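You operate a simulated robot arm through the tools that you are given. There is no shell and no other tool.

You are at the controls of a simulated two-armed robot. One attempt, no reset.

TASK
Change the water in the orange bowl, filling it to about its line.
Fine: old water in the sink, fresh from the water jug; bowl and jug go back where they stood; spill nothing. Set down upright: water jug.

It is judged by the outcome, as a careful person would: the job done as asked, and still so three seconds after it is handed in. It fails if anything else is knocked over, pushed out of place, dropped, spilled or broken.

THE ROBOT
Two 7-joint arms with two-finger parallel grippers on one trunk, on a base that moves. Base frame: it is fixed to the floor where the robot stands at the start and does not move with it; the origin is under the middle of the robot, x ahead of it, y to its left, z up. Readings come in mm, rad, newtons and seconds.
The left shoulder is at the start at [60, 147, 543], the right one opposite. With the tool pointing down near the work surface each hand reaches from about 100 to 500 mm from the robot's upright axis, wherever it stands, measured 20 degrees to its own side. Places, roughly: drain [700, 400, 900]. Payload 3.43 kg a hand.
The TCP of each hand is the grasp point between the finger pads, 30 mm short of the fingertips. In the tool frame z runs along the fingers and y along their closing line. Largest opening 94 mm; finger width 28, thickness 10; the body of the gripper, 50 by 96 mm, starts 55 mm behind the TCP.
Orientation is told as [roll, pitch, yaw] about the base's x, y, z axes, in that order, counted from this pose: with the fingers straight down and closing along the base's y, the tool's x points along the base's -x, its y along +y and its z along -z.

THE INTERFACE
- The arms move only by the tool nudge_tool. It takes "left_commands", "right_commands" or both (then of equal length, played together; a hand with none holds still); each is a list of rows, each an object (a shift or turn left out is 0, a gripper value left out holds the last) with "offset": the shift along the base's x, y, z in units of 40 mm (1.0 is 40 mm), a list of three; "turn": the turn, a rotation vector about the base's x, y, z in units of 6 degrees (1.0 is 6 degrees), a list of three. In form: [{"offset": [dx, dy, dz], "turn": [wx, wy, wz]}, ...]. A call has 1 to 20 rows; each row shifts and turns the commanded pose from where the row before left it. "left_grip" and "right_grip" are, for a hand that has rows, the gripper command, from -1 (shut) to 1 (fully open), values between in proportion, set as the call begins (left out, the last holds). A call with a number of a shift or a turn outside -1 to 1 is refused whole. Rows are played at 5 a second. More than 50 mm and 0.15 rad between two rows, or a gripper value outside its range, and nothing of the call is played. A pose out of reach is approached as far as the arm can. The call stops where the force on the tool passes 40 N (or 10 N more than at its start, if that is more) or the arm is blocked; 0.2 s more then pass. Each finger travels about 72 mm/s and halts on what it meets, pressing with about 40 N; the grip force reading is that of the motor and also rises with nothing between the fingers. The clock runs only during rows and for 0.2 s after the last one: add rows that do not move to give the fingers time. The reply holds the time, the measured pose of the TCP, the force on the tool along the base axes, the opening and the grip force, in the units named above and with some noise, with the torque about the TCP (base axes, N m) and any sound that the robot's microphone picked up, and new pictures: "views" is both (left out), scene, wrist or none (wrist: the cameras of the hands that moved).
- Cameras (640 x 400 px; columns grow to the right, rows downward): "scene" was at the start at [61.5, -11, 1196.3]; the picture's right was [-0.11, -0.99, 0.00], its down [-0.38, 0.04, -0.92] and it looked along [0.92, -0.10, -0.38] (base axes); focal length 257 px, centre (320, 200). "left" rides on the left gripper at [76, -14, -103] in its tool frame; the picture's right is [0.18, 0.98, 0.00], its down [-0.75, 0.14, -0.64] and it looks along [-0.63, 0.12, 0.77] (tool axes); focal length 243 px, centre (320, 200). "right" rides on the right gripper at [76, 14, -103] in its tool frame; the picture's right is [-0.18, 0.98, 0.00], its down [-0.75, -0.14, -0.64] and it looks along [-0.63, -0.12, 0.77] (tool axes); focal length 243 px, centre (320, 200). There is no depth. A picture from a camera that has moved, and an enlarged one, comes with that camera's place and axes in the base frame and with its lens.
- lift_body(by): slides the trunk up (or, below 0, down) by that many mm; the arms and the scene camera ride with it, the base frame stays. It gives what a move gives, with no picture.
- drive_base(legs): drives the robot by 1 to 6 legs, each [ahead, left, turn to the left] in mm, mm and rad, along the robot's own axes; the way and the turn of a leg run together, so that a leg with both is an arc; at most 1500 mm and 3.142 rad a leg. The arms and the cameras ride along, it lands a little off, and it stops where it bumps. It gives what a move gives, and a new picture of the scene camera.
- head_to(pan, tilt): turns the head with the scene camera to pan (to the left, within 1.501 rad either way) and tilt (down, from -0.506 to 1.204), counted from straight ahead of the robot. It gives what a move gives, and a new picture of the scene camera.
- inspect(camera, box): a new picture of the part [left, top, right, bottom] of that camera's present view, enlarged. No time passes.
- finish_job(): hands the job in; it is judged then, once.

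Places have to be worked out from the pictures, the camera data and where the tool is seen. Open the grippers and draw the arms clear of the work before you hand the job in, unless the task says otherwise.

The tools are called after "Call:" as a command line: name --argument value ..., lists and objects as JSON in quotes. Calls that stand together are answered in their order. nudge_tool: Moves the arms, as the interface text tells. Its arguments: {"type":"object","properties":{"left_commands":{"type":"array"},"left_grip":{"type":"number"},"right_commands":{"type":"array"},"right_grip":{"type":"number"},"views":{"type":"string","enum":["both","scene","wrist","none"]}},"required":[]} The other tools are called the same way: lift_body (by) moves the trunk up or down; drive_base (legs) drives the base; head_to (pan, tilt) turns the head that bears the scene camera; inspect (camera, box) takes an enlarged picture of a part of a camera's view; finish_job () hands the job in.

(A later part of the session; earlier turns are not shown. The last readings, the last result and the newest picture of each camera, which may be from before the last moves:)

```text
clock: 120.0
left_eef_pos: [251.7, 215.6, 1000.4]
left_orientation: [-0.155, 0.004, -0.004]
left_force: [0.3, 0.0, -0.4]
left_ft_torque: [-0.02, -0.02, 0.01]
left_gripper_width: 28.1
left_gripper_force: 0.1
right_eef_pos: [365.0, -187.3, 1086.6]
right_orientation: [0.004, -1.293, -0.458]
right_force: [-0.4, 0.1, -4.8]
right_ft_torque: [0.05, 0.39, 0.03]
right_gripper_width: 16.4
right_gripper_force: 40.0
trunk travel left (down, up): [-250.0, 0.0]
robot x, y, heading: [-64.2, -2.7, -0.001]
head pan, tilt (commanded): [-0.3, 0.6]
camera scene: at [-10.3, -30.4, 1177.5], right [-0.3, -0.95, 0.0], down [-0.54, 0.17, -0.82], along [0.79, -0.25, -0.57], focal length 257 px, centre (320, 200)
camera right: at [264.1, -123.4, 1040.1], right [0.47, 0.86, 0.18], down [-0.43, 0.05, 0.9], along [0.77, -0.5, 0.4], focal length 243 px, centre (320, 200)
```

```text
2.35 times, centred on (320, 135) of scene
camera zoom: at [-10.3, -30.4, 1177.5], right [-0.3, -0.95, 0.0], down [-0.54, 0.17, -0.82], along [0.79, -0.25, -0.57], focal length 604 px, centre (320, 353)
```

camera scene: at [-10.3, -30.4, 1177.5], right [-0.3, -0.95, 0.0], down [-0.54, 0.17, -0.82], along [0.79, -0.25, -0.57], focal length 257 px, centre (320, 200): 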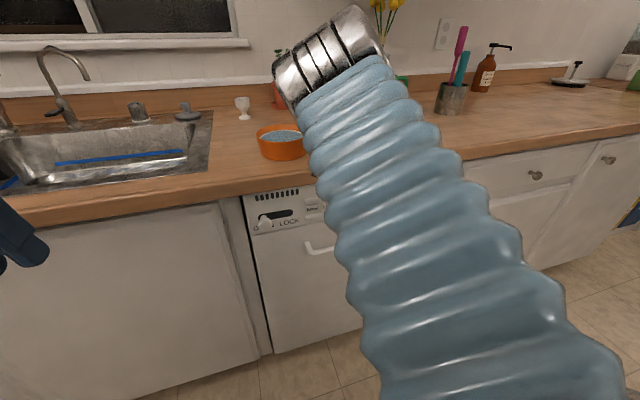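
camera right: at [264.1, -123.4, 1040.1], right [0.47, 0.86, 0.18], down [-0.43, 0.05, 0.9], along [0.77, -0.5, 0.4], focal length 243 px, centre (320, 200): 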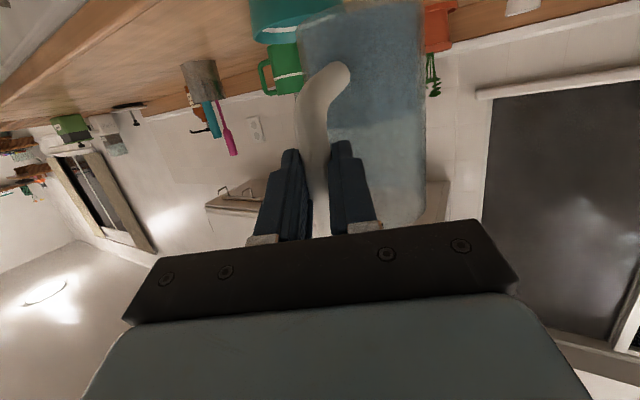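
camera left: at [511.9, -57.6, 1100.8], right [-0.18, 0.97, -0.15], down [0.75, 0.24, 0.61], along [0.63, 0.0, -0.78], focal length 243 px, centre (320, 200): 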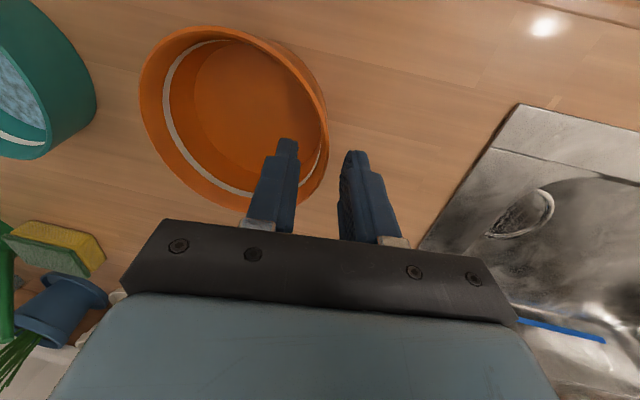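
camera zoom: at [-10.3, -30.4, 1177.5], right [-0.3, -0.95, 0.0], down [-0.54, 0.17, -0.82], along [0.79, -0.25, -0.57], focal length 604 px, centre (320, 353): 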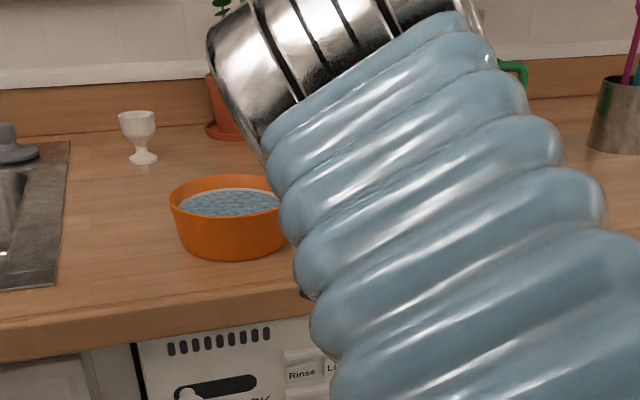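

The yaw worked, and the handle should be within a few degrees of its original direction. I'll drive right 316 mm, staying well back and high, then check.

Call:
drive_base --legs '[[0, -158, 0], [0, -158, 0]]'

Call:
head_to --pan 0.1 --tilt 0.55

```text
clock: 122.4
left_eef_pos: [252.1, -100.2, 1000.6]
left_orientation: [-0.154, 0.005, -0.002]
left_force: [-0.1, 0.6, 0.2]
left_ft_torque: [0.0, -0.02, -0.01]
left_gripper_width: 28.4
left_gripper_force: 0.1
right_eef_pos: [364.6, -505.9, 1086.2]
right_orientation: [0.003, -1.294, -0.456]
right_force: [0.8, 0.5, -5.0]
right_ft_torque: [0.05, 0.39, -0.01]
right_gripper_width: 16.5
right_gripper_force: 40.2
trunk travel left (down, up): [-250.0, 0.0]
robot x, y, heading: [-63.2, -316.4, 0.001]
head pan, tilt (commanded): [-0.3, 0.6]
camera scene: at [-10.7, -347.7, 1177.5], right [-0.3, -0.96, 0.0], down [-0.54, 0.17, -0.82], along [0.79, -0.24, -0.57], focal length 257 px, centre (320, 200)
```

scene: 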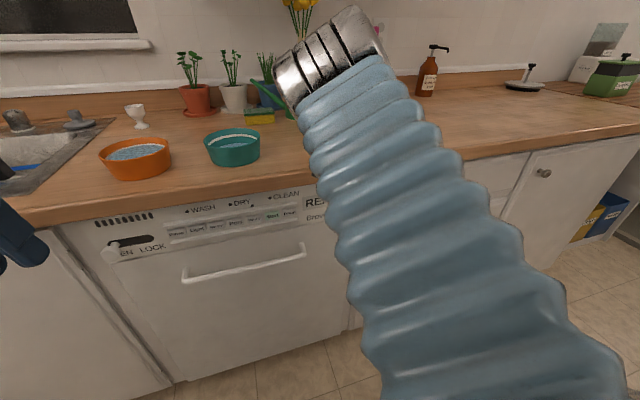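

```text
clock: 123.2
left_eef_pos: [250.5, -100.8, 1000.5]
left_orientation: [-0.153, 0.002, -0.001]
left_force: [0.0, 0.3, 0.1]
left_ft_torque: [-0.02, 0.0, -0.02]
left_gripper_width: 28.3
left_gripper_force: 0.1
right_eef_pos: [365.3, -505.2, 1086.0]
right_orientation: [0.006, -1.293, -0.456]
right_force: [-0.1, -0.2, -4.6]
right_ft_torque: [0.0, 0.41, 0.02]
right_gripper_width: 16.5
right_gripper_force: 39.9
trunk travel left (down, up): [-250.0, 0.0]
robot x, y, heading: [-63.8, -320.7, -0.001]
head pan, tilt (commanded): [0.099, 0.55]
camera scene: at [-5.7, -312.9, 1182.0], right [0.1, -1.0, 0.0], down [-0.52, -0.05, -0.85], along [0.85, 0.08, -0.52], focal length 257 px, centre (320, 200)
```

scene: 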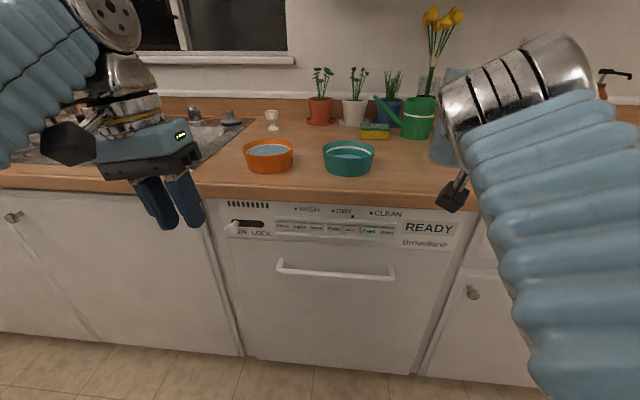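

The lateral position is good (TCP y=-505). I'll go forward 150 mm, still high above the counter.

Call:
drive_base --legs '[[75, 0, 0], [75, 0, 0]]'

Call:
inspect --camera "scene" --box '[360, 40, 520, 200]'

```text
clock: 124.9
left_eef_pos: [401.6, -101.1, 1000.5]
left_orientation: [-0.155, 0.005, -0.001]
left_force: [-0.2, -0.2, 0.2]
left_ft_torque: [0.02, -0.04, -0.04]
left_gripper_width: 27.9
left_gripper_force: 0.0
right_eef_pos: [513.8, -504.3, 1085.6]
right_orientation: [0.004, -1.293, -0.454]
right_force: [-1.0, 0.8, -4.6]
right_ft_torque: [0.01, 0.41, 0.0]
right_gripper_width: 16.7
right_gripper_force: 40.1
trunk travel left (down, up): [-250.0, 0.0]
robot x, y, heading: [86.3, -320.4, -0.002]
head pan, tilt (commanded): [0.099, 0.55]
camera scene: at [144.2, -312.8, 1182.0], right [0.1, -1.0, 0.0], down [-0.52, -0.05, -0.85], along [0.85, 0.08, -0.52], focal length 257 px, centre (320, 200)
```

scene: 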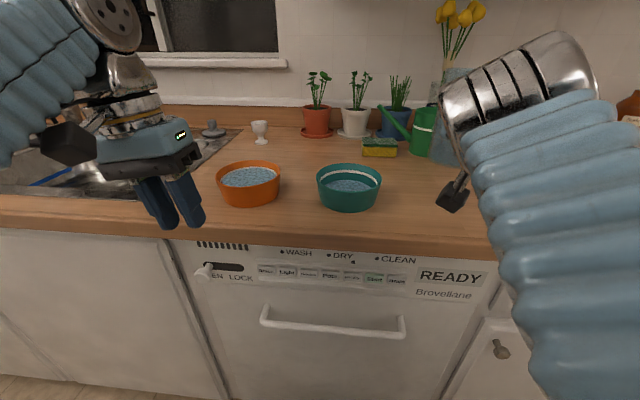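

```text
2.50 times, centred on (440, 120) of scene
camera zoom: at [144.2, -312.8, 1182.0], right [0.1, -1.0, 0.0], down [-0.52, -0.05, -0.85], along [0.85, 0.08, -0.52], focal length 642 px, centre (20, 400)
```

zoom: 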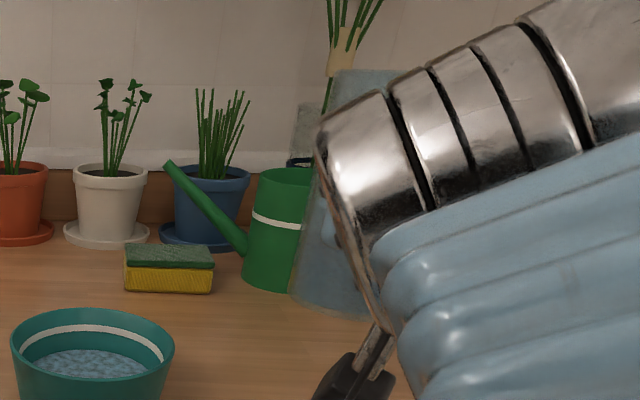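

The forearm hides most of the jug, but the visible left edge agrees with my estimate. I'll drive the last 64 mm to bring the TCP to about (578,-504), over its original spot.

Call:
drive_base --legs '[[64, 0, 0]]'

Call:
nudge_tool --right_commands '[{"offset": [0, 0, 0]}]' --views "both"

Call:
inspect --camera "right" --box '[160, 0, 480, 240]'

```text
clock: 125.9
left_eef_pos: [466.2, -100.2, 1000.2]
left_orientation: [-0.153, 0.003, -0.003]
left_force: [0.9, 0.2, -0.4]
left_ft_torque: [0.01, -0.03, 0.03]
left_gripper_width: 28.2
left_gripper_force: 0.1
right_eef_pos: [579.3, -505.4, 1085.7]
right_orientation: [0.005, -1.292, -0.457]
right_force: [-0.2, -0.5, -4.4]
right_ft_torque: [0.03, 0.4, 0.0]
right_gripper_width: 16.2
right_gripper_force: 40.0
trunk travel left (down, up): [-250.0, 0.0]
robot x, y, heading: [147.7, -316.9, 0.002]
head pan, tilt (commanded): [0.099, 0.55]
camera scene: at [208.8, -312.8, 1182.0], right [0.1, -0.99, 0.0], down [-0.52, -0.05, -0.85], along [0.85, 0.08, -0.52], focal length 257 px, centre (320, 200)
```

scene: 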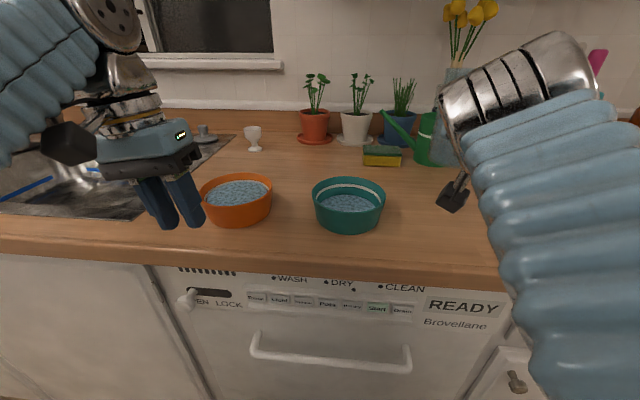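

```text
clock: 126.3
left_eef_pos: [467.2, -100.5, 1001.7]
left_orientation: [-0.154, 0.004, -0.001]
left_force: [0.6, -0.5, -0.4]
left_ft_torque: [-0.02, 0.01, 0.0]
left_gripper_width: 28.1
left_gripper_force: 0.2
right_eef_pos: [579.8, -505.1, 1085.4]
right_orientation: [0.005, -1.293, -0.454]
right_force: [0.7, 0.0, -4.7]
right_ft_torque: [0.02, 0.38, 0.02]
right_gripper_width: 16.4
right_gripper_force: 40.2
trunk travel left (down, up): [-250.0, 0.0]
robot x, y, heading: [149.1, -319.4, -0.002]
head pan, tilt (commanded): [0.099, 0.55]
camera scene: at [209.0, -312.8, 1182.0], right [0.1, -0.99, 0.0], down [-0.52, -0.05, -0.85], along [0.85, 0.08, -0.52], focal length 257 px, centre (320, 200)
camera right: at [478.7, -440.8, 1039.7], right [0.47, 0.86, 0.18], down [-0.43, 0.05, 0.9], along [0.77, -0.5, 0.39], focal length 243 px, centre (320, 200)
```

scene: 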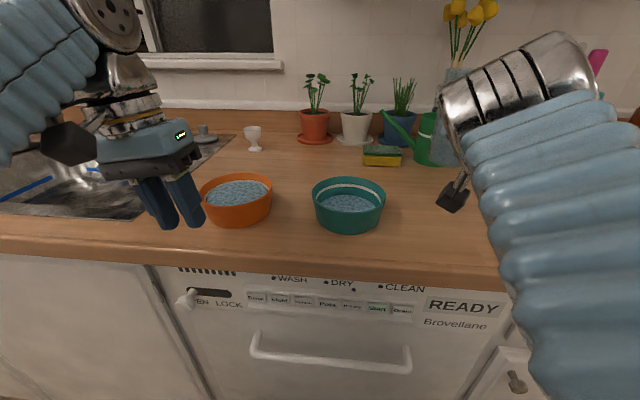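
right: 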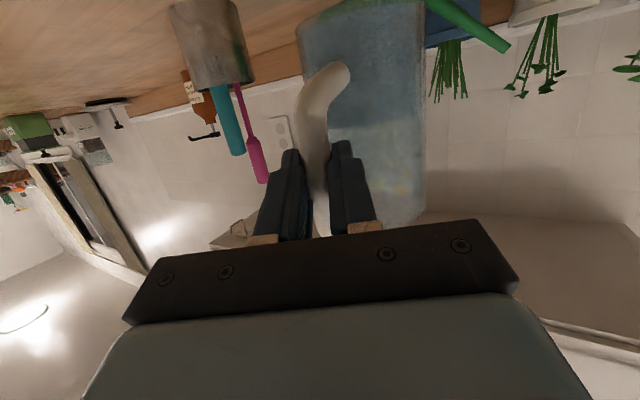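

```text
1.67 times, centred on (320, 120) of right
camera zoom: at [478.7, -440.8, 1039.7], right [0.47, 0.86, 0.18], down [-0.43, 0.05, 0.9], along [0.77, -0.5, 0.39], focal length 404 px, centre (320, 333)
```

zoom: 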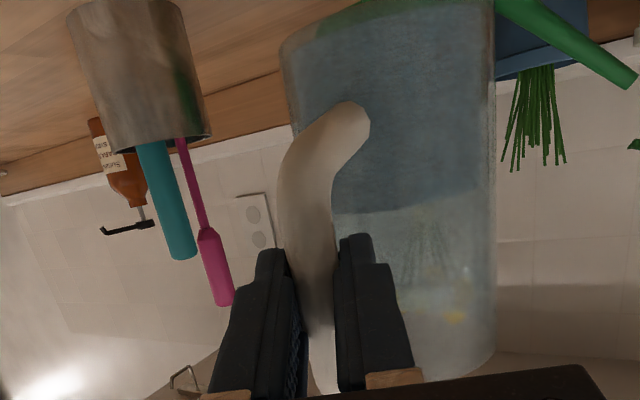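

By my estimate the jug's axis is at about (666,-509) versus the original (664,-508). I'll verify with the visible left edge in the scene view.

Call:
inspect --camera "scene" --box '[380, 50, 500, 180]'

Call:
head_to --pan -0.9 --tilt 0.5

```text
3.08 times, centred on (440, 115) of scene
camera zoom: at [209.0, -312.8, 1182.0], right [0.1, -0.99, 0.0], down [-0.52, -0.05, -0.85], along [0.85, 0.08, -0.52], focal length 790 px, centre (-49, 462)
```

zoom: 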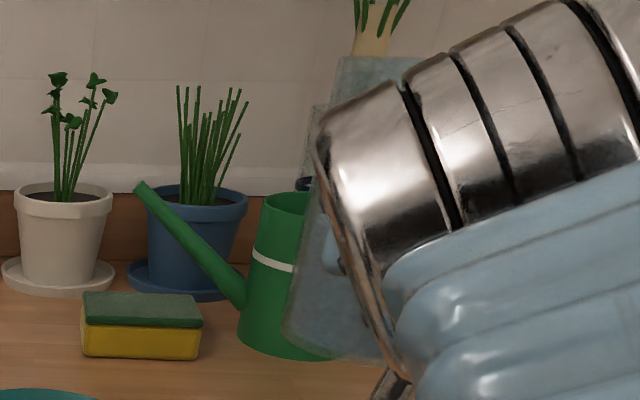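

```text
clock: 127.6
left_eef_pos: [467.7, -102.1, 999.9]
left_orientation: [-0.155, 0.002, 0.0]
left_force: [0.7, 0.2, 0.9]
left_ft_torque: [-0.03, 0.03, 0.03]
left_gripper_width: 28.1
left_gripper_force: 0.0
right_eef_pos: [578.2, -505.5, 1086.2]
right_orientation: [0.005, -1.29, -0.454]
right_force: [0.4, 0.1, -5.2]
right_ft_torque: [0.03, 0.36, 0.01]
right_gripper_width: 16.6
right_gripper_force: 39.8
trunk travel left (down, up): [-250.0, 0.0]
robot x, y, heading: [149.2, -319.8, -0.002]
head pan, tilt (commanded): [-0.901, 0.499]
camera scene: at [176.2, -393.0, 1186.5], right [-0.78, -0.62, 0.0], down [-0.3, 0.38, -0.88], along [0.55, -0.69, -0.48], focal length 257 px, centre (320, 200)
```

scene: 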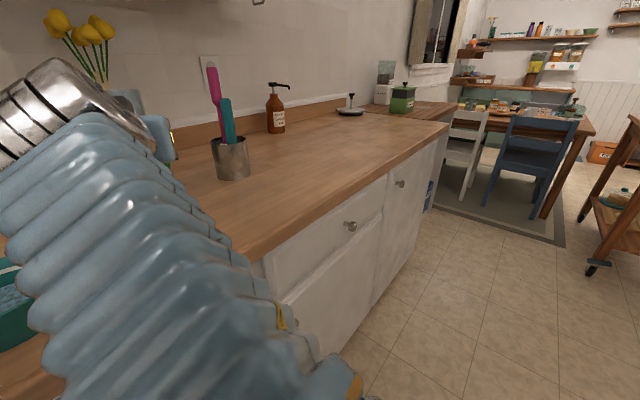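

The left edge confirms the lateral position to within about 3 mm. I'll lower the jug 60 mm first, then feel for contact in small steps.

Call:
nudge_tool --right_commands '[{"offset": [0, 0, -0.2]}, {"offset": [0, 0, -0.25]}, {"offset": [0, 0, -0.25]}, {"offset": [0, 0, -0.25]}, {"offset": [0, 0, -0.25]}, {"offset": [0, 0, -0.2]}, {"offset": [0, 0, 0]}]' --views "wrist"

Call:
head_to --pan 0.2 --tilt 0.5

Call:
inspect --camera "scene" --box '[400, 60, 560, 200]'

```text
clock: 129.2
left_eef_pos: [466.7, -100.0, 1001.1]
left_orientation: [-0.153, 0.002, -0.002]
left_force: [-1.2, 0.9, 0.0]
left_ft_torque: [-0.03, -0.03, 0.0]
left_gripper_width: 28.3
left_gripper_force: 0.1
right_eef_pos: [582.3, -510.2, 1026.9]
right_orientation: [0.058, -1.274, -0.498]
right_force: [-1.0, -0.9, -5.7]
right_ft_torque: [-0.04, 0.39, 0.0]
right_gripper_width: 16.3
right_gripper_force: 39.5
trunk travel left (down, up): [-250.0, 0.0]
robot x, y, heading: [148.9, -316.1, 0.003]
head pan, tilt (commanded): [-0.901, 0.499]
camera right: at [480.5, -444.9, 983.1], right [0.47, 0.86, 0.19], down [-0.42, 0.03, 0.91], along [0.78, -0.51, 0.38], focal length 243 px, centre (320, 200)
```

right: 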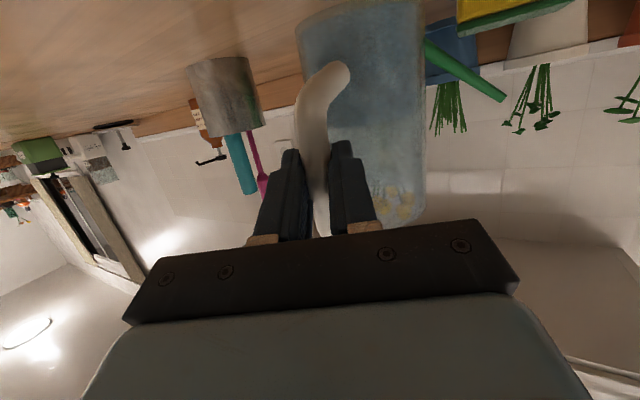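

```text
clock: 130.5
left_eef_pos: [466.5, -100.8, 1000.2]
left_orientation: [-0.154, 0.004, -0.001]
left_force: [-0.2, 0.4, -0.2]
left_ft_torque: [0.0, 0.02, -0.01]
left_gripper_width: 28.5
left_gripper_force: 0.1
right_eef_pos: [581.0, -508.9, 1025.9]
right_orientation: [0.055, -1.275, -0.495]
right_force: [-0.6, -0.8, -5.4]
right_ft_torque: [0.04, 0.36, 0.0]
right_gripper_width: 16.3
right_gripper_force: 39.5
trunk travel left (down, up): [-250.0, 0.0]
robot x, y, heading: [148.9, -320.2, 0.002]
head pan, tilt (commanded): [0.201, 0.499]
camera scene: at [208.8, -303.6, 1186.5], right [0.2, -0.98, 0.0], down [-0.47, -0.1, -0.88], along [0.86, 0.17, -0.48], focal length 257 px, centre (320, 200)
```

scene: 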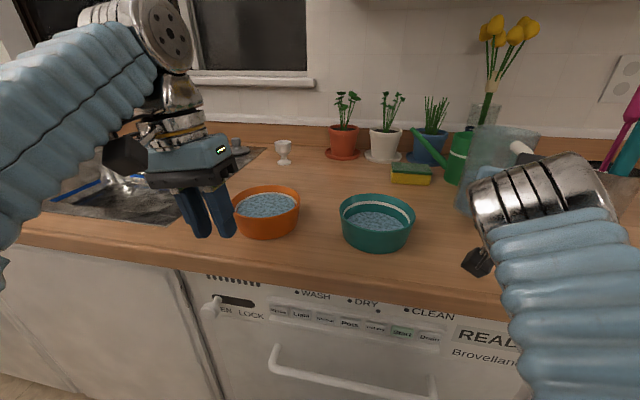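

```text
2.86 times, centred on (480, 130) of scene
camera zoom: at [208.8, -303.6, 1186.5], right [0.2, -0.98, 0.0], down [-0.47, -0.1, -0.88], along [0.86, 0.17, -0.48], focal length 734 px, centre (-137, 400)
```

zoom: 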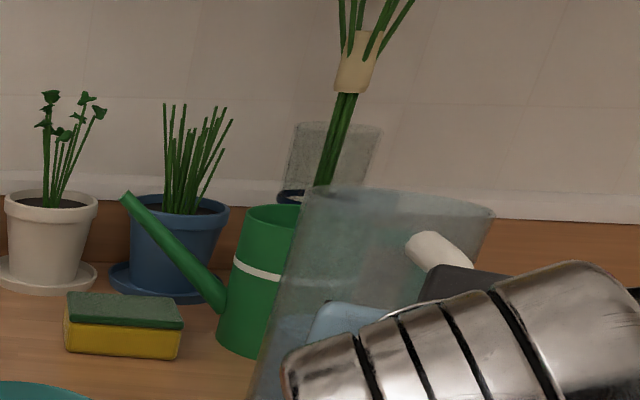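

The arm is straining slightly near a limit in this yawed pose, with 3–5 mm and 3° of drift. I'll raise a bit and shift the base 60 mm left while keeping the jug over its place, which gives the arm an easier posture.

Call:
nudge_tool --right_commands '[{"offset": [0, 0, 0.3]}, {"offset": [0, 0, 0.3]}, {"offset": [0, -0.25, 0]}, {"offset": [0, -0.3, 0]}, {"offset": [0, -0.3, 0]}, {"offset": [0, -0.3, 0]}, {"offset": [0, -0.35, 0]}, {"offset": [0, 0, 0]}]' --views "none"

Call:
drive_base --legs '[[0, 60, 0]]'

```text
clock: 132.3
left_eef_pos: [466.4, -100.7, 1000.1]
left_orientation: [-0.154, 0.002, -0.002]
left_force: [0.3, 0.1, 0.7]
left_ft_torque: [-0.01, 0.01, 0.0]
left_gripper_width: 28.0
left_gripper_force: 0.0
right_eef_pos: [579.4, -565.8, 1053.1]
right_orientation: [0.004, -1.292, -0.452]
right_force: [0.1, -0.2, -4.3]
right_ft_torque: [0.03, 0.37, 0.0]
right_gripper_width: 16.5
right_gripper_force: 39.8
trunk travel left (down, up): [-250.0, 0.0]
robot x, y, heading: [148.0, -319.8, -0.005]
head pan, tilt (commanded): [0.201, 0.499]
```

```text
clock: 133.3
left_eef_pos: [466.4, -41.6, 1000.0]
left_orientation: [-0.153, 0.003, -0.002]
left_force: [-0.8, 0.0, 0.3]
left_ft_torque: [0.01, -0.01, -0.01]
left_gripper_width: 28.2
left_gripper_force: 0.0
right_eef_pos: [578.5, -505.5, 1053.2]
right_orientation: [0.006, -1.292, -0.454]
right_force: [0.4, 0.0, -5.3]
right_ft_torque: [0.05, 0.39, -0.01]
right_gripper_width: 16.5
right_gripper_force: 40.4
trunk travel left (down, up): [-250.0, 0.0]
robot x, y, heading: [149.2, -255.7, 0.003]
head pan, tilt (commanded): [0.201, 0.499]
camera scene: at [208.8, -244.0, 1186.5], right [0.2, -0.98, 0.0], down [-0.47, -0.1, -0.88], along [0.86, 0.18, -0.48], focal length 257 px, centre (320, 200)
```

scene: 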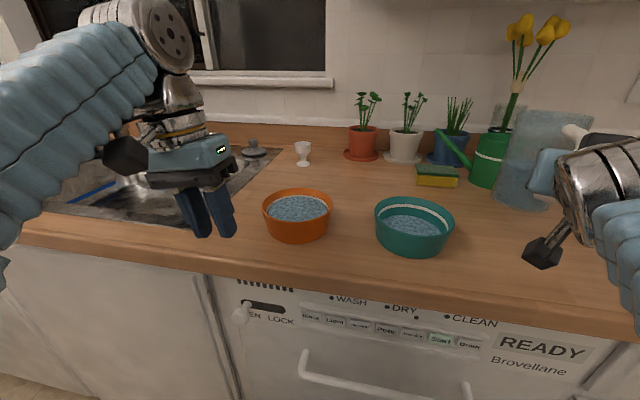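

The pose is exact again and the jug is visible now. I'll zoom in to measure its base position and uprightness.

Call:
inspect --camera "scene" --box '[460, 80, 640, 220]'

```text
2.86 times, centred on (550, 150) of scene
camera zoom: at [208.8, -244.0, 1186.5], right [0.2, -0.98, 0.0], down [-0.47, -0.1, -0.88], along [0.86, 0.18, -0.48], focal length 734 px, centre (-337, 343)
```

zoom: 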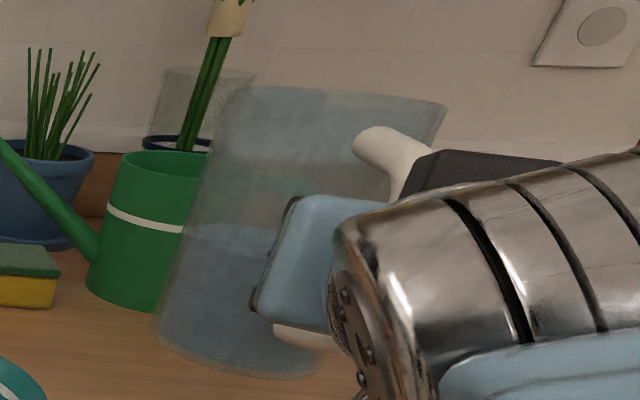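

The base centre measures about (665,-511) with the base some 80 mm below the TCP, so contact should come near TCP z≈999–1001. I'll lower to 1012 first.

Call:
nudge_tool --right_commands '[{"offset": [0, 0.03, -0.2]}, {"offset": [0, 0, -0.25]}, {"offset": [0, 0, -0.25]}, {"offset": [0, 0, -0.2]}, {"offset": [0, 0, -0.13]}, {"offset": [0, 0, 0]}]' --views "scene"

Call:
inspect --camera "scene" --box '[460, 100, 640, 240]'

```text
clock: 134.7
left_eef_pos: [467.1, -41.5, 999.9]
left_orientation: [-0.153, 0.002, -0.002]
left_force: [-0.2, -0.4, 0.3]
left_ft_torque: [-0.01, 0.01, 0.0]
left_gripper_width: 28.1
left_gripper_force: 0.0
right_eef_pos: [580.7, -504.0, 1012.1]
right_orientation: [0.005, -1.291, -0.454]
right_force: [0.0, 0.5, -5.0]
right_ft_torque: [-0.01, 0.36, 0.01]
right_gripper_width: 16.3
right_gripper_force: 39.9
trunk travel left (down, up): [-250.0, 0.0]
robot x, y, heading: [147.5, -262.8, 0.002]
head pan, tilt (commanded): [0.201, 0.499]
camera scene: at [208.8, -243.8, 1186.5], right [0.2, -0.98, 0.0], down [-0.47, -0.1, -0.88], along [0.86, 0.18, -0.48], focal length 257 px, centre (320, 200)
```

scene: 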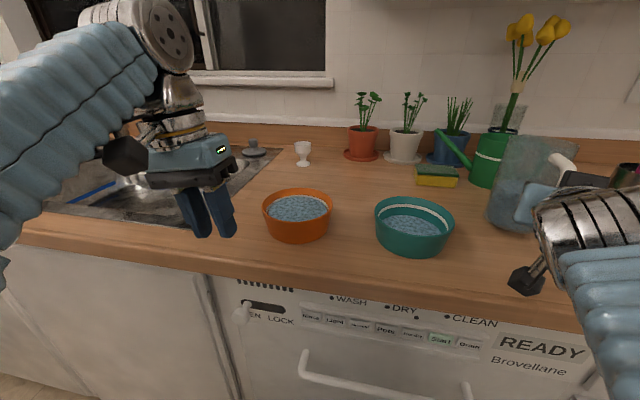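

```text
2.86 times, centred on (550, 170) of scene
camera zoom: at [208.8, -243.8, 1186.5], right [0.2, -0.98, 0.0], down [-0.47, -0.1, -0.88], along [0.86, 0.18, -0.48], focal length 734 px, centre (-337, 286)
```

zoom: 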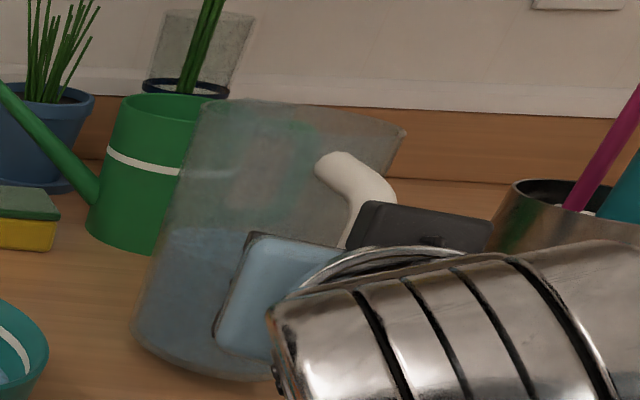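

On track at z=1012 with the jug upright. I'll continue in 3 mm steps, watching the force for touchdown.

Call:
nudge_tool --right_commands '[{"offset": [0, 0, -0.075]}, {"offset": [0, 0, -0.075]}, {"offset": [0, 0, 0]}]' --views "none"

Call:
nudge_tool --right_commands '[{"offset": [0, 0, -0.06]}, {"offset": [0, 0, 0]}]' --views "none"

```text
clock: 135.5
left_eef_pos: [467.1, -40.6, 1001.1]
left_orientation: [-0.152, 0.005, -0.002]
left_force: [-0.2, 0.4, -0.5]
left_ft_torque: [-0.01, -0.04, 0.03]
left_gripper_width: 28.2
left_gripper_force: 0.1
right_eef_pos: [578.6, -504.6, 1006.9]
right_orientation: [0.002, -1.292, -0.455]
right_force: [-0.7, -0.5, -5.6]
right_ft_torque: [0.0, 0.39, -0.01]
right_gripper_width: 16.3
right_gripper_force: 40.2
trunk travel left (down, up): [-250.0, 0.0]
robot x, y, heading: [150.2, -258.1, 0.002]
head pan, tilt (commanded): [0.201, 0.499]
```

```text
clock: 136.1
left_eef_pos: [466.4, -41.5, 1000.1]
left_orientation: [-0.154, 0.002, -0.002]
left_force: [-0.1, 0.1, -0.2]
left_ft_torque: [-0.02, 0.03, 0.03]
left_gripper_width: 28.2
left_gripper_force: 0.1
right_eef_pos: [580.3, -502.8, 1005.4]
right_orientation: [0.003, -1.292, -0.454]
right_force: [0.6, 0.7, -5.2]
right_ft_torque: [0.04, 0.4, -0.01]
right_gripper_width: 16.4
right_gripper_force: 40.2
trunk travel left (down, up): [-250.0, 0.0]
robot x, y, heading: [149.0, -258.8, -0.002]
head pan, tilt (commanded): [0.201, 0.499]
```

No contact yet at about 1004 and the full weight is still on the hand. I'll keep going in 2 mm steps.

Call:
nudge_tool --right_commands '[{"offset": [0, 0, -0.05]}, {"offset": [0, 0, 0]}]' --views "none"

Call:
nudge_tool --right_commands '[{"offset": [0, 0, -0.05]}, {"offset": [0, 0, 0]}]' --views "scene"

Call:
inspect --camera "scene" --box '[460, 100, 640, 240]'

```text
clock: 136.7
left_eef_pos: [466.3, -40.6, 1000.1]
left_orientation: [-0.155, 0.004, -0.003]
left_force: [0.0, 0.4, 0.0]
left_ft_torque: [0.0, -0.01, -0.03]
left_gripper_width: 28.2
left_gripper_force: 0.0
right_eef_pos: [579.4, -503.8, 1002.6]
right_orientation: [0.005, -1.295, -0.453]
right_force: [-1.0, -0.5, -3.8]
right_ft_torque: [0.0, 0.18, -0.05]
right_gripper_width: 16.5
right_gripper_force: 39.7
trunk travel left (down, up): [-250.0, 0.0]
robot x, y, heading: [149.0, -261.1, -0.0]
head pan, tilt (commanded): [0.201, 0.499]
```

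```text
clock: 137.3
left_eef_pos: [467.3, -40.5, 1000.1]
left_orientation: [-0.153, 0.004, -0.002]
left_force: [-0.3, -0.2, 0.2]
left_ft_torque: [0.01, 0.03, 0.05]
left_gripper_width: 28.3
left_gripper_force: 0.0
right_eef_pos: [579.2, -503.6, 1000.6]
right_orientation: [0.008, -1.295, -0.456]
right_force: [1.9, -0.9, 6.3]
right_ft_torque: [-0.3, -1.1, -0.12]
right_gripper_width: 16.2
right_gripper_force: 40.3
trunk travel left (down, up): [-250.0, 0.0]
robot x, y, heading: [148.4, -258.2, -0.001]
head pan, tilt (commanded): [0.201, 0.499]
camera scene: at [208.3, -243.7, 1186.7], right [0.2, -0.98, 0.0], down [-0.47, -0.1, -0.88], along [0.86, 0.18, -0.48], focal length 257 px, centre (320, 200)
```

scene: 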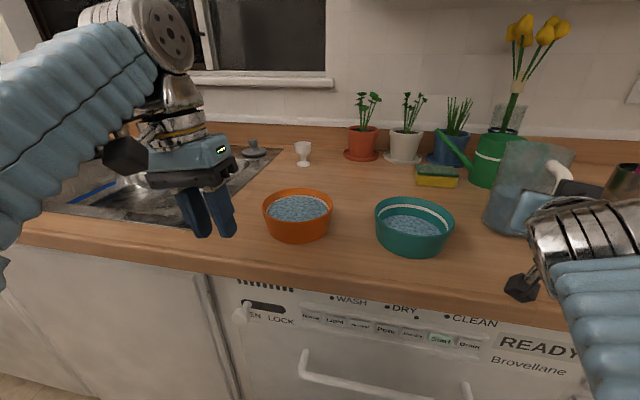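

```text
2.86 times, centred on (550, 170) of scene
camera zoom: at [208.3, -243.7, 1186.7], right [0.2, -0.98, 0.0], down [-0.47, -0.1, -0.88], along [0.86, 0.18, -0.48], focal length 734 px, centre (-337, 286)
```

zoom: 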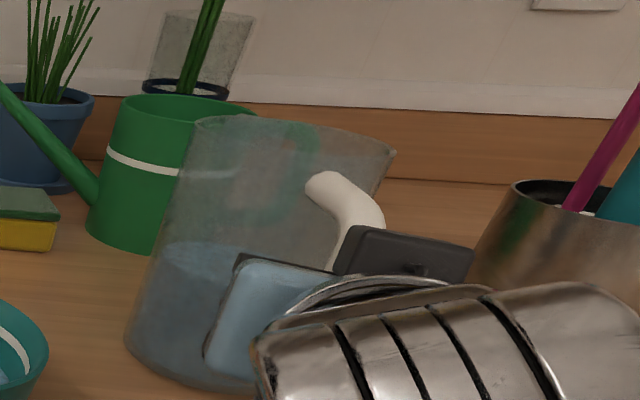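

It has touched down, but the torque shows the far edge of the base made contact first, so the jug is nosed down by a degree or two. I'll pitch it back slightly and settle it flat.

Call:
nudge_tool --right_commands '[{"offset": [0, 0, 0], "turn": [0, -0.15, 0]}, {"offset": [0, 0, 0], "turn": [0, -0.15, 0]}, {"offset": [0, 0, 0]}]' --views "none"

```text
clock: 138.1
left_eef_pos: [467.1, -42.1, 999.8]
left_orientation: [-0.154, 0.003, -0.003]
left_force: [-0.2, -0.3, -0.8]
left_ft_torque: [-0.01, -0.02, -0.02]
left_gripper_width: 28.2
left_gripper_force: 0.1
right_eef_pos: [580.1, -504.4, 998.9]
right_orientation: [0.062, -1.318, -0.509]
right_force: [0.3, 0.6, -6.0]
right_ft_torque: [0.05, 0.36, -0.03]
right_gripper_width: 16.2
right_gripper_force: 40.1
trunk travel left (down, up): [-250.0, 0.0]
robot x, y, heading: [149.6, -262.2, 0.003]
head pan, tilt (commanded): [0.201, 0.499]
```

Free again after pitching back. I'll lower in 1–2 mm steps and check for even contact.

Call:
nudge_tool --right_commands '[{"offset": [0, 0, -0.04]}, {"offset": [0, 0, 0]}]' --views "none"

Call:
nudge_tool --right_commands '[{"offset": [0, 0, -0.04]}, {"offset": [0, 0, 0]}]' --views "none"

```text
clock: 138.7
left_eef_pos: [466.7, -40.9, 1000.7]
left_orientation: [-0.153, 0.005, -0.002]
left_force: [-0.2, 0.0, 0.0]
left_ft_torque: [-0.02, -0.01, 0.0]
left_gripper_width: 28.2
left_gripper_force: 0.1
right_eef_pos: [579.9, -505.1, 998.5]
right_orientation: [0.059, -1.32, -0.508]
right_force: [-0.3, -0.2, -4.6]
right_ft_torque: [0.06, 0.37, -0.01]
right_gripper_width: 16.4
right_gripper_force: 40.6
trunk travel left (down, up): [-250.0, 0.0]
robot x, y, heading: [150.4, -260.6, -0.005]
head pan, tilt (commanded): [0.201, 0.499]
```

```text
clock: 139.3
left_eef_pos: [467.2, -41.7, 999.8]
left_orientation: [-0.153, 0.004, -0.001]
left_force: [-0.2, 0.2, 1.2]
left_ft_torque: [0.01, 0.01, 0.0]
left_gripper_width: 28.2
left_gripper_force: 0.0
right_eef_pos: [578.6, -504.2, 999.3]
right_orientation: [0.06, -1.324, -0.509]
right_force: [2.6, -0.3, 1.0]
right_ft_torque: [-0.35, -0.66, -0.07]
right_gripper_width: 16.3
right_gripper_force: 40.1
trunk travel left (down, up): [-250.0, 0.0]
robot x, y, heading: [154.4, -264.2, -0.002]
head pan, tilt (commanded): [0.201, 0.499]
```

Contact is now at the far-right edge, so a little tilt remains that way. I'll correct by another 1.8° about the matching axis and settle again.

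Call:
nudge_tool --right_commands '[{"offset": [0, 0, 0.03], "turn": [-0.12, -0.09, 0]}, {"offset": [0, 0, 0], "turn": [-0.12, -0.09, 0]}, {"offset": [0, 0, 0]}]' --views "none"

Call:
nudge_tool --right_commands '[{"offset": [0, 0, -0.05]}, {"offset": [0, 0, 0]}]' --views "none"

Call:
nudge_tool --right_commands '[{"offset": [0, 0, -0.04]}, {"offset": [0, 0, 0]}]' --views "scene"

```text
clock: 140.1
left_eef_pos: [466.5, -41.2, 1000.2]
left_orientation: [-0.153, 0.005, -0.002]
left_force: [-0.2, 0.2, -0.1]
left_ft_torque: [0.01, -0.01, 0.0]
left_gripper_width: 28.0
left_gripper_force: 0.0
right_eef_pos: [579.3, -503.6, 997.2]
right_orientation: [0.022, -1.344, -0.466]
right_force: [0.9, -1.4, -5.0]
right_ft_torque: [0.02, 0.36, 0.01]
right_gripper_width: 16.2
right_gripper_force: 40.0
trunk travel left (down, up): [-250.0, 0.0]
robot x, y, heading: [151.5, -257.0, -0.001]
head pan, tilt (commanded): [0.201, 0.499]
```

```text
clock: 140.7
left_eef_pos: [466.8, -40.4, 1000.2]
left_orientation: [-0.152, 0.003, -0.003]
left_force: [-0.4, -0.6, -0.4]
left_ft_torque: [0.03, -0.04, 0.0]
left_gripper_width: 28.2
left_gripper_force: 0.1
right_eef_pos: [580.8, -503.9, 996.5]
right_orientation: [0.03, -1.345, -0.471]
right_force: [0.2, -2.3, 1.5]
right_ft_torque: [-0.2, -0.01, -0.12]
right_gripper_width: 16.3
right_gripper_force: 39.9
trunk travel left (down, up): [-250.0, 0.0]
robot x, y, heading: [149.3, -257.5, -0.001]
head pan, tilt (commanded): [0.201, 0.499]
```

```text
clock: 141.3
left_eef_pos: [464.7, -41.8, 1001.2]
left_orientation: [-0.156, 0.001, -0.002]
left_force: [0.7, 0.1, 0.1]
left_ft_torque: [0.02, 0.04, 0.01]
left_gripper_width: 28.1
left_gripper_force: 0.0
right_eef_pos: [579.9, -504.8, 995.9]
right_orientation: [0.043, -1.348, -0.48]
right_force: [0.4, -3.0, 15.8]
right_ft_torque: [-0.63, -1.0, -0.13]
right_gripper_width: 16.5
right_gripper_force: 39.5
trunk travel left (down, up): [-250.0, 0.0]
robot x, y, heading: [149.5, -259.4, -0.0]
head pan, tilt (commanded): [0.201, 0.499]
camera scene: at [207.7, -243.7, 1186.9], right [0.2, -0.98, 0.0], down [-0.47, -0.1, -0.88], along [0.86, 0.18, -0.48], focal length 257 px, centre (320, 200)
```

scene: 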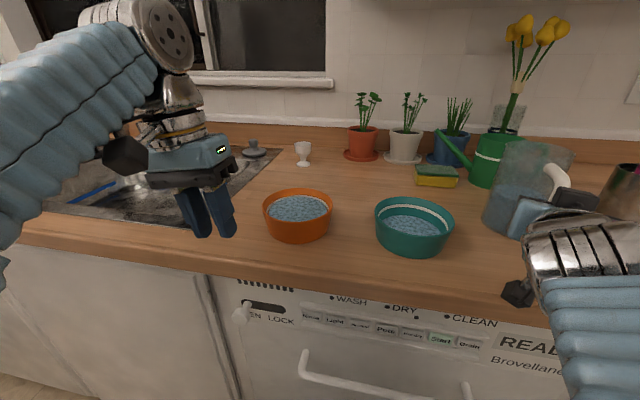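

The pressure centre is now inside the base, so the jug stands flat. I'll ease off the downward push slightly and then open the gripper.

Call:
nudge_tool --right_commands '[{"offset": [0, 0, 0.035]}, {"offset": [0, 0, 0]}]' --views "none"

Call:
nudge_tool --right_commands '[{"offset": [0, 0, 0]}, {"offset": [0, 0, 0]}, {"offset": [0, 0, 0]}, {"offset": [0, 0, 0]}, {"offset": [0, 0, 0]}]' --right_grip 0.1 --views "both"

Call:
inspect --camera "right" --box '[160, 0, 480, 240]'

Call:
inspect --camera "scene" --box '[460, 100, 640, 240]'

```text
clock: 141.9
left_eef_pos: [465.2, -40.7, 1001.3]
left_orientation: [-0.155, 0.003, -0.003]
left_force: [0.6, -0.4, 1.0]
left_ft_torque: [0.01, 0.02, -0.02]
left_gripper_width: 28.3
left_gripper_force: 0.0
right_eef_pos: [580.4, -503.7, 995.0]
right_orientation: [0.038, -1.345, -0.479]
right_force: [1.6, -2.9, 11.4]
right_ft_torque: [-0.5, -0.72, -0.1]
right_gripper_width: 16.3
right_gripper_force: 39.8
trunk travel left (down, up): [-250.0, 0.0]
robot x, y, heading: [155.2, -263.4, 0.0]
head pan, tilt (commanded): [0.201, 0.499]
```

```text
clock: 143.1
left_eef_pos: [466.8, -42.0, 1000.0]
left_orientation: [-0.154, 0.005, -0.001]
left_force: [0.1, 0.1, 0.4]
left_ft_torque: [0.01, 0.0, 0.01]
left_gripper_width: 28.2
left_gripper_force: 0.0
right_eef_pos: [581.5, -503.1, 994.2]
right_orientation: [0.033, -1.343, -0.471]
right_force: [0.3, -1.0, 0.0]
right_ft_torque: [-0.04, -0.01, 0.03]
right_gripper_width: 51.5
right_gripper_force: 0.0
trunk travel left (down, up): [-250.0, 0.0]
robot x, y, heading: [147.4, -258.6, 0.001]
head pan, tilt (commanded): [0.201, 0.499]
camera scene: at [208.5, -243.7, 1186.6], right [0.2, -0.98, 0.0], down [-0.47, -0.1, -0.88], along [0.86, 0.18, -0.48], focal length 257 px, centre (320, 200)
camera right: at [481.6, -440.2, 943.2], right [0.46, 0.87, 0.19], down [-0.47, 0.06, 0.88], along [0.75, -0.49, 0.44], focal length 243 px, centre (320, 200)
```

scene: 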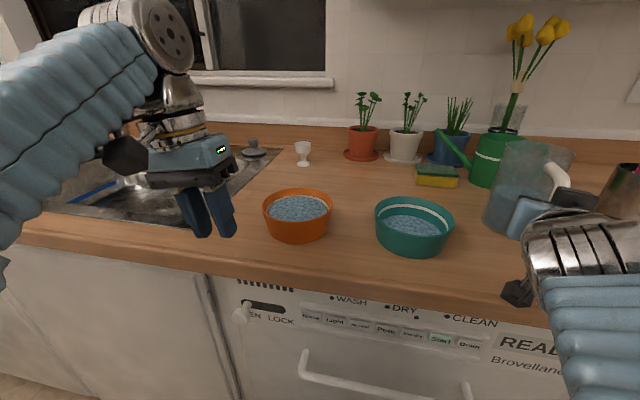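
right: 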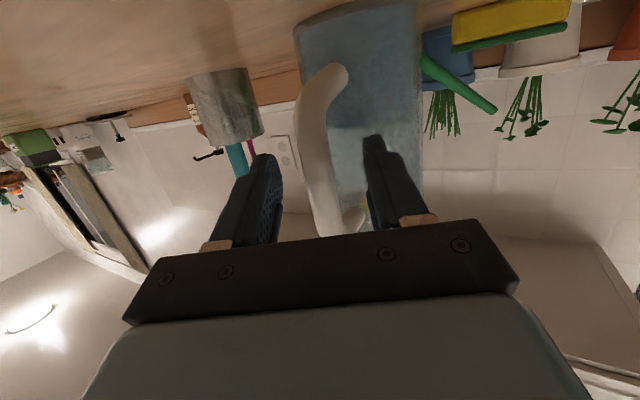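

```text
1.67 times, centred on (320, 120) of right
camera zoom: at [481.6, -440.2, 943.2], right [0.46, 0.87, 0.19], down [-0.47, 0.06, 0.88], along [0.75, -0.49, 0.44], focal length 404 px, centre (320, 333)
```

zoom: 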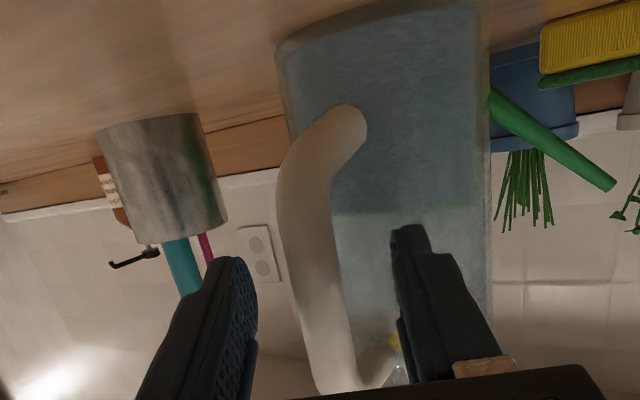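

```text
2.86 times, centred on (550, 170) of scene
camera zoom: at [208.5, -243.7, 1186.6], right [0.2, -0.98, 0.0], down [-0.47, -0.1, -0.88], along [0.86, 0.18, -0.48], focal length 734 px, centre (-337, 286)
```

zoom: 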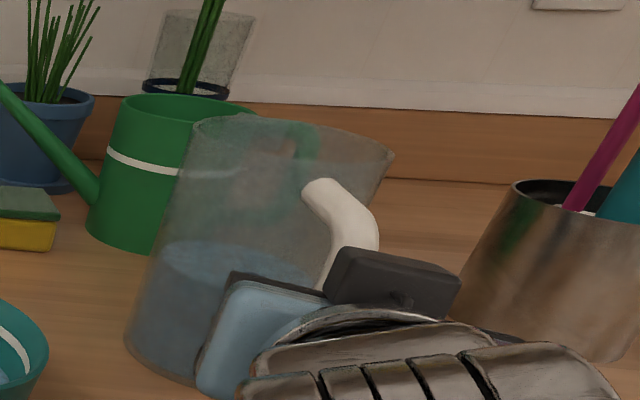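

The jug stands upright on its own and the fingers are open on either side of the handle. I'll withdraw horizontally straight back from it.

Call:
nudge_tool --right_commands '[{"offset": [-0.2, 0.1, 0]}, {"offset": [-0.25, 0.12, 0]}, {"offset": [-0.25, 0.12, 0]}, {"offset": [-0.25, 0.12, 0]}, {"offset": [-0.3, 0.15, 0]}, {"offset": [-0.4, 0.18, 0]}, {"offset": [-0.5, 0.2, 0.05]}, {"offset": [0, 0, 0]}]' --views "both"

Call:
inspect --camera "scene" --box '[460, 100, 640, 240]'

```text
clock: 144.9
left_eef_pos: [466.3, -40.3, 999.6]
left_orientation: [-0.154, 0.001, -0.001]
left_force: [0.1, -0.5, 0.1]
left_ft_torque: [0.02, 0.01, 0.07]
left_gripper_width: 28.1
left_gripper_force: 0.0
right_eef_pos: [492.9, -463.6, 996.9]
right_orientation: [0.001, -1.35, -0.45]
right_force: [0.3, 0.0, -0.3]
right_ft_torque: [-0.01, 0.03, -0.04]
right_gripper_width: 51.8
right_gripper_force: 0.1
trunk travel left (down, up): [-250.0, 0.0]
robot x, y, heading: [151.3, -258.2, 0.004]
head pan, tilt (commanded): [0.201, 0.499]
camera scene: at [208.4, -243.7, 1186.6], right [0.2, -0.98, 0.0], down [-0.47, -0.1, -0.88], along [0.86, 0.18, -0.48], focal length 257 px, centre (320, 200)
camera right: at [394.7, -400.3, 945.5], right [0.46, 0.87, 0.18], down [-0.48, 0.07, 0.88], along [0.75, -0.49, 0.45], focal length 243 px, centre (320, 200)
```

scene: 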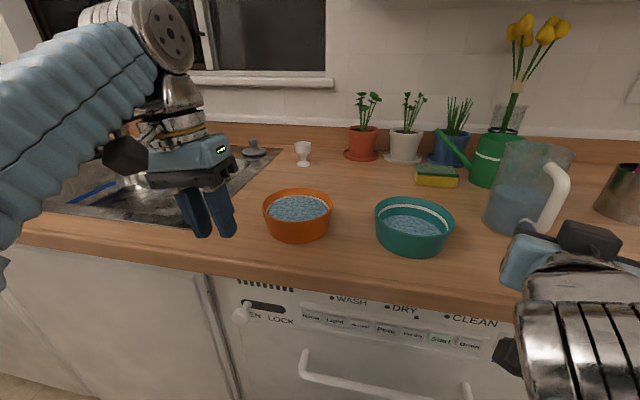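
right: 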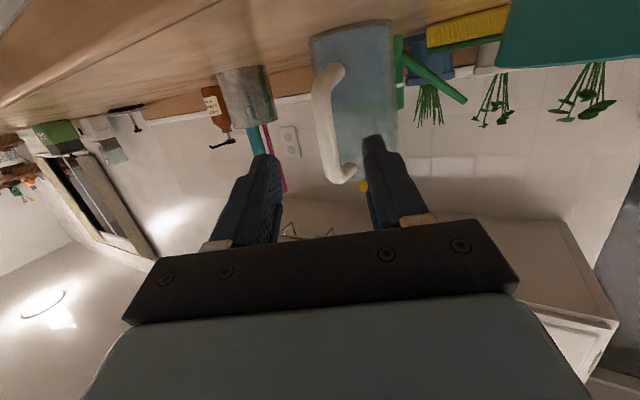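

```text
2.86 times, centred on (550, 170) of scene
camera zoom: at [208.4, -243.7, 1186.6], right [0.2, -0.98, 0.0], down [-0.47, -0.1, -0.88], along [0.86, 0.18, -0.48], focal length 734 px, centre (-337, 286)
```

zoom: 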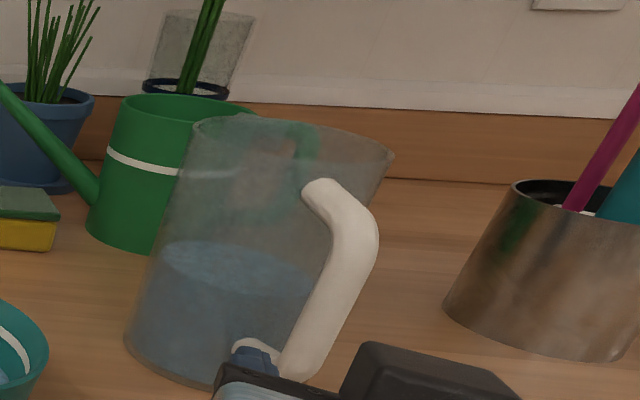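

The hand is clear and the jug stands upright by itself. I'll drive back 150 mm to draw both arms clear, then check everything.

Call:
drive_base --legs '[[-100, 0, 0], [-50, 0, 0]]'

Call:
head_to --pan -0.1 --tilt 0.45

Call:
inspect --camera "scene" --box '[240, 90, 500, 240]'

```text
clock: 146.6
left_eef_pos: [316.3, -40.4, 1000.0]
left_orientation: [-0.153, 0.005, -0.002]
left_force: [0.0, -0.6, -0.5]
left_ft_torque: [-0.02, -0.01, 0.03]
left_gripper_width: 28.2
left_gripper_force: 0.1
right_eef_pos: [341.8, -463.8, 998.4]
right_orientation: [0.002, -1.349, -0.45]
right_force: [0.0, -0.6, 1.2]
right_ft_torque: [0.02, 0.01, 0.01]
right_gripper_width: 51.7
right_gripper_force: 0.1
trunk travel left (down, up): [-250.0, 0.0]
robot x, y, heading: [0.1, -261.9, 0.003]
head pan, tilt (commanded): [0.201, 0.499]
camera scene: at [58.0, -243.7, 1186.6], right [0.2, -0.98, 0.0], down [-0.47, -0.1, -0.88], along [0.86, 0.18, -0.48], focal length 257 px, centre (320, 200)
```

scene: 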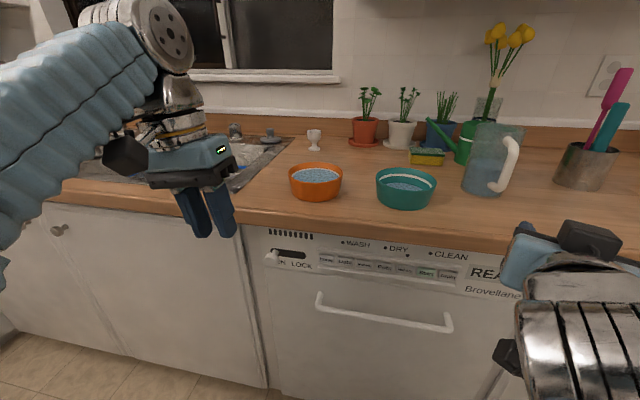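

```text
clock: 147.3
left_eef_pos: [315.9, -40.8, 1000.7]
left_orientation: [-0.154, 0.002, -0.001]
left_force: [0.0, -0.1, -0.2]
left_ft_torque: [0.0, 0.06, 0.03]
left_gripper_width: 28.5
left_gripper_force: 0.0
right_eef_pos: [344.0, -463.4, 997.3]
right_orientation: [0.002, -1.349, -0.453]
right_force: [0.1, 0.0, -0.1]
right_ft_torque: [0.0, 0.0, -0.01]
right_gripper_width: 51.9
right_gripper_force: 0.0
trunk travel left (down, up): [-250.0, 0.0]
robot x, y, heading: [1.9, -260.8, 0.001]
head pan, tilt (commanded): [-0.099, 0.45]
camera scene: at [60.1, -270.9, 1191.0], right [-0.1, -1.0, 0.0], down [-0.43, 0.04, -0.9], along [0.9, -0.09, -0.44], focal length 257 px, centre (320, 200)
```

scene: 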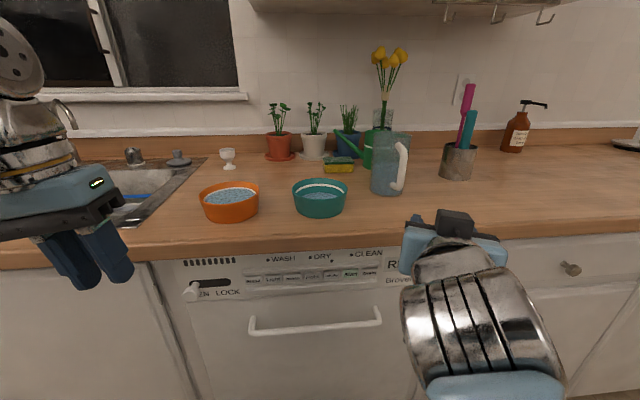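

```text
2.46 times, centred on (370, 165) of scene
camera zoom: at [60.1, -270.9, 1191.0], right [-0.1, -1.0, 0.0], down [-0.43, 0.04, -0.9], along [0.9, -0.09, -0.44], focal length 632 px, centre (197, 286)
```

zoom: 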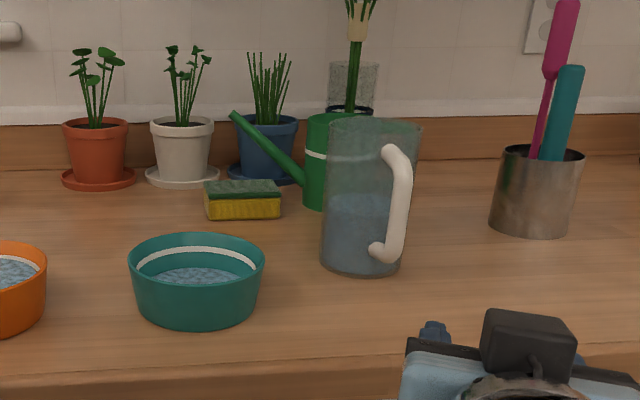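

The jug stands at about (669,-510), upright and with its handle as before. Now I'll check the orange bowl's level and place, and look for any drips on the counter.

Call:
inspect --camera "scene" --box '[180, 160, 370, 240]'

Call:
inspect --camera "scene" --box '[190, 170, 270, 230]'

```text
3.37 times, centred on (275, 200) of scene
camera zoom: at [60.1, -270.9, 1191.0], right [-0.1, -1.0, 0.0], down [-0.43, 0.04, -0.9], along [0.9, -0.09, -0.44], focal length 865 px, centre (472, 200)
```

zoom: 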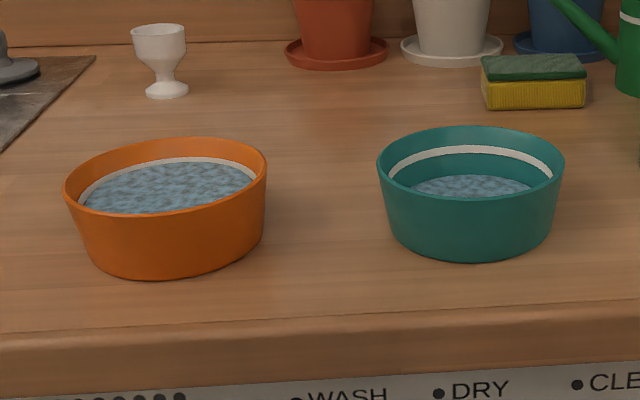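

```text
6.67 times, centred on (230, 200) of scene
camera zoom: at [60.1, -270.9, 1191.0], right [-0.1, -1.0, 0.0], down [-0.43, 0.04, -0.9], along [0.9, -0.09, -0.44], focal length 1713 px, centre (920, 200)
```

zoom: 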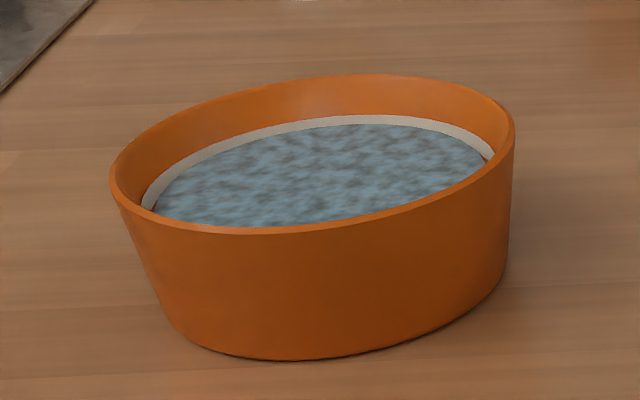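

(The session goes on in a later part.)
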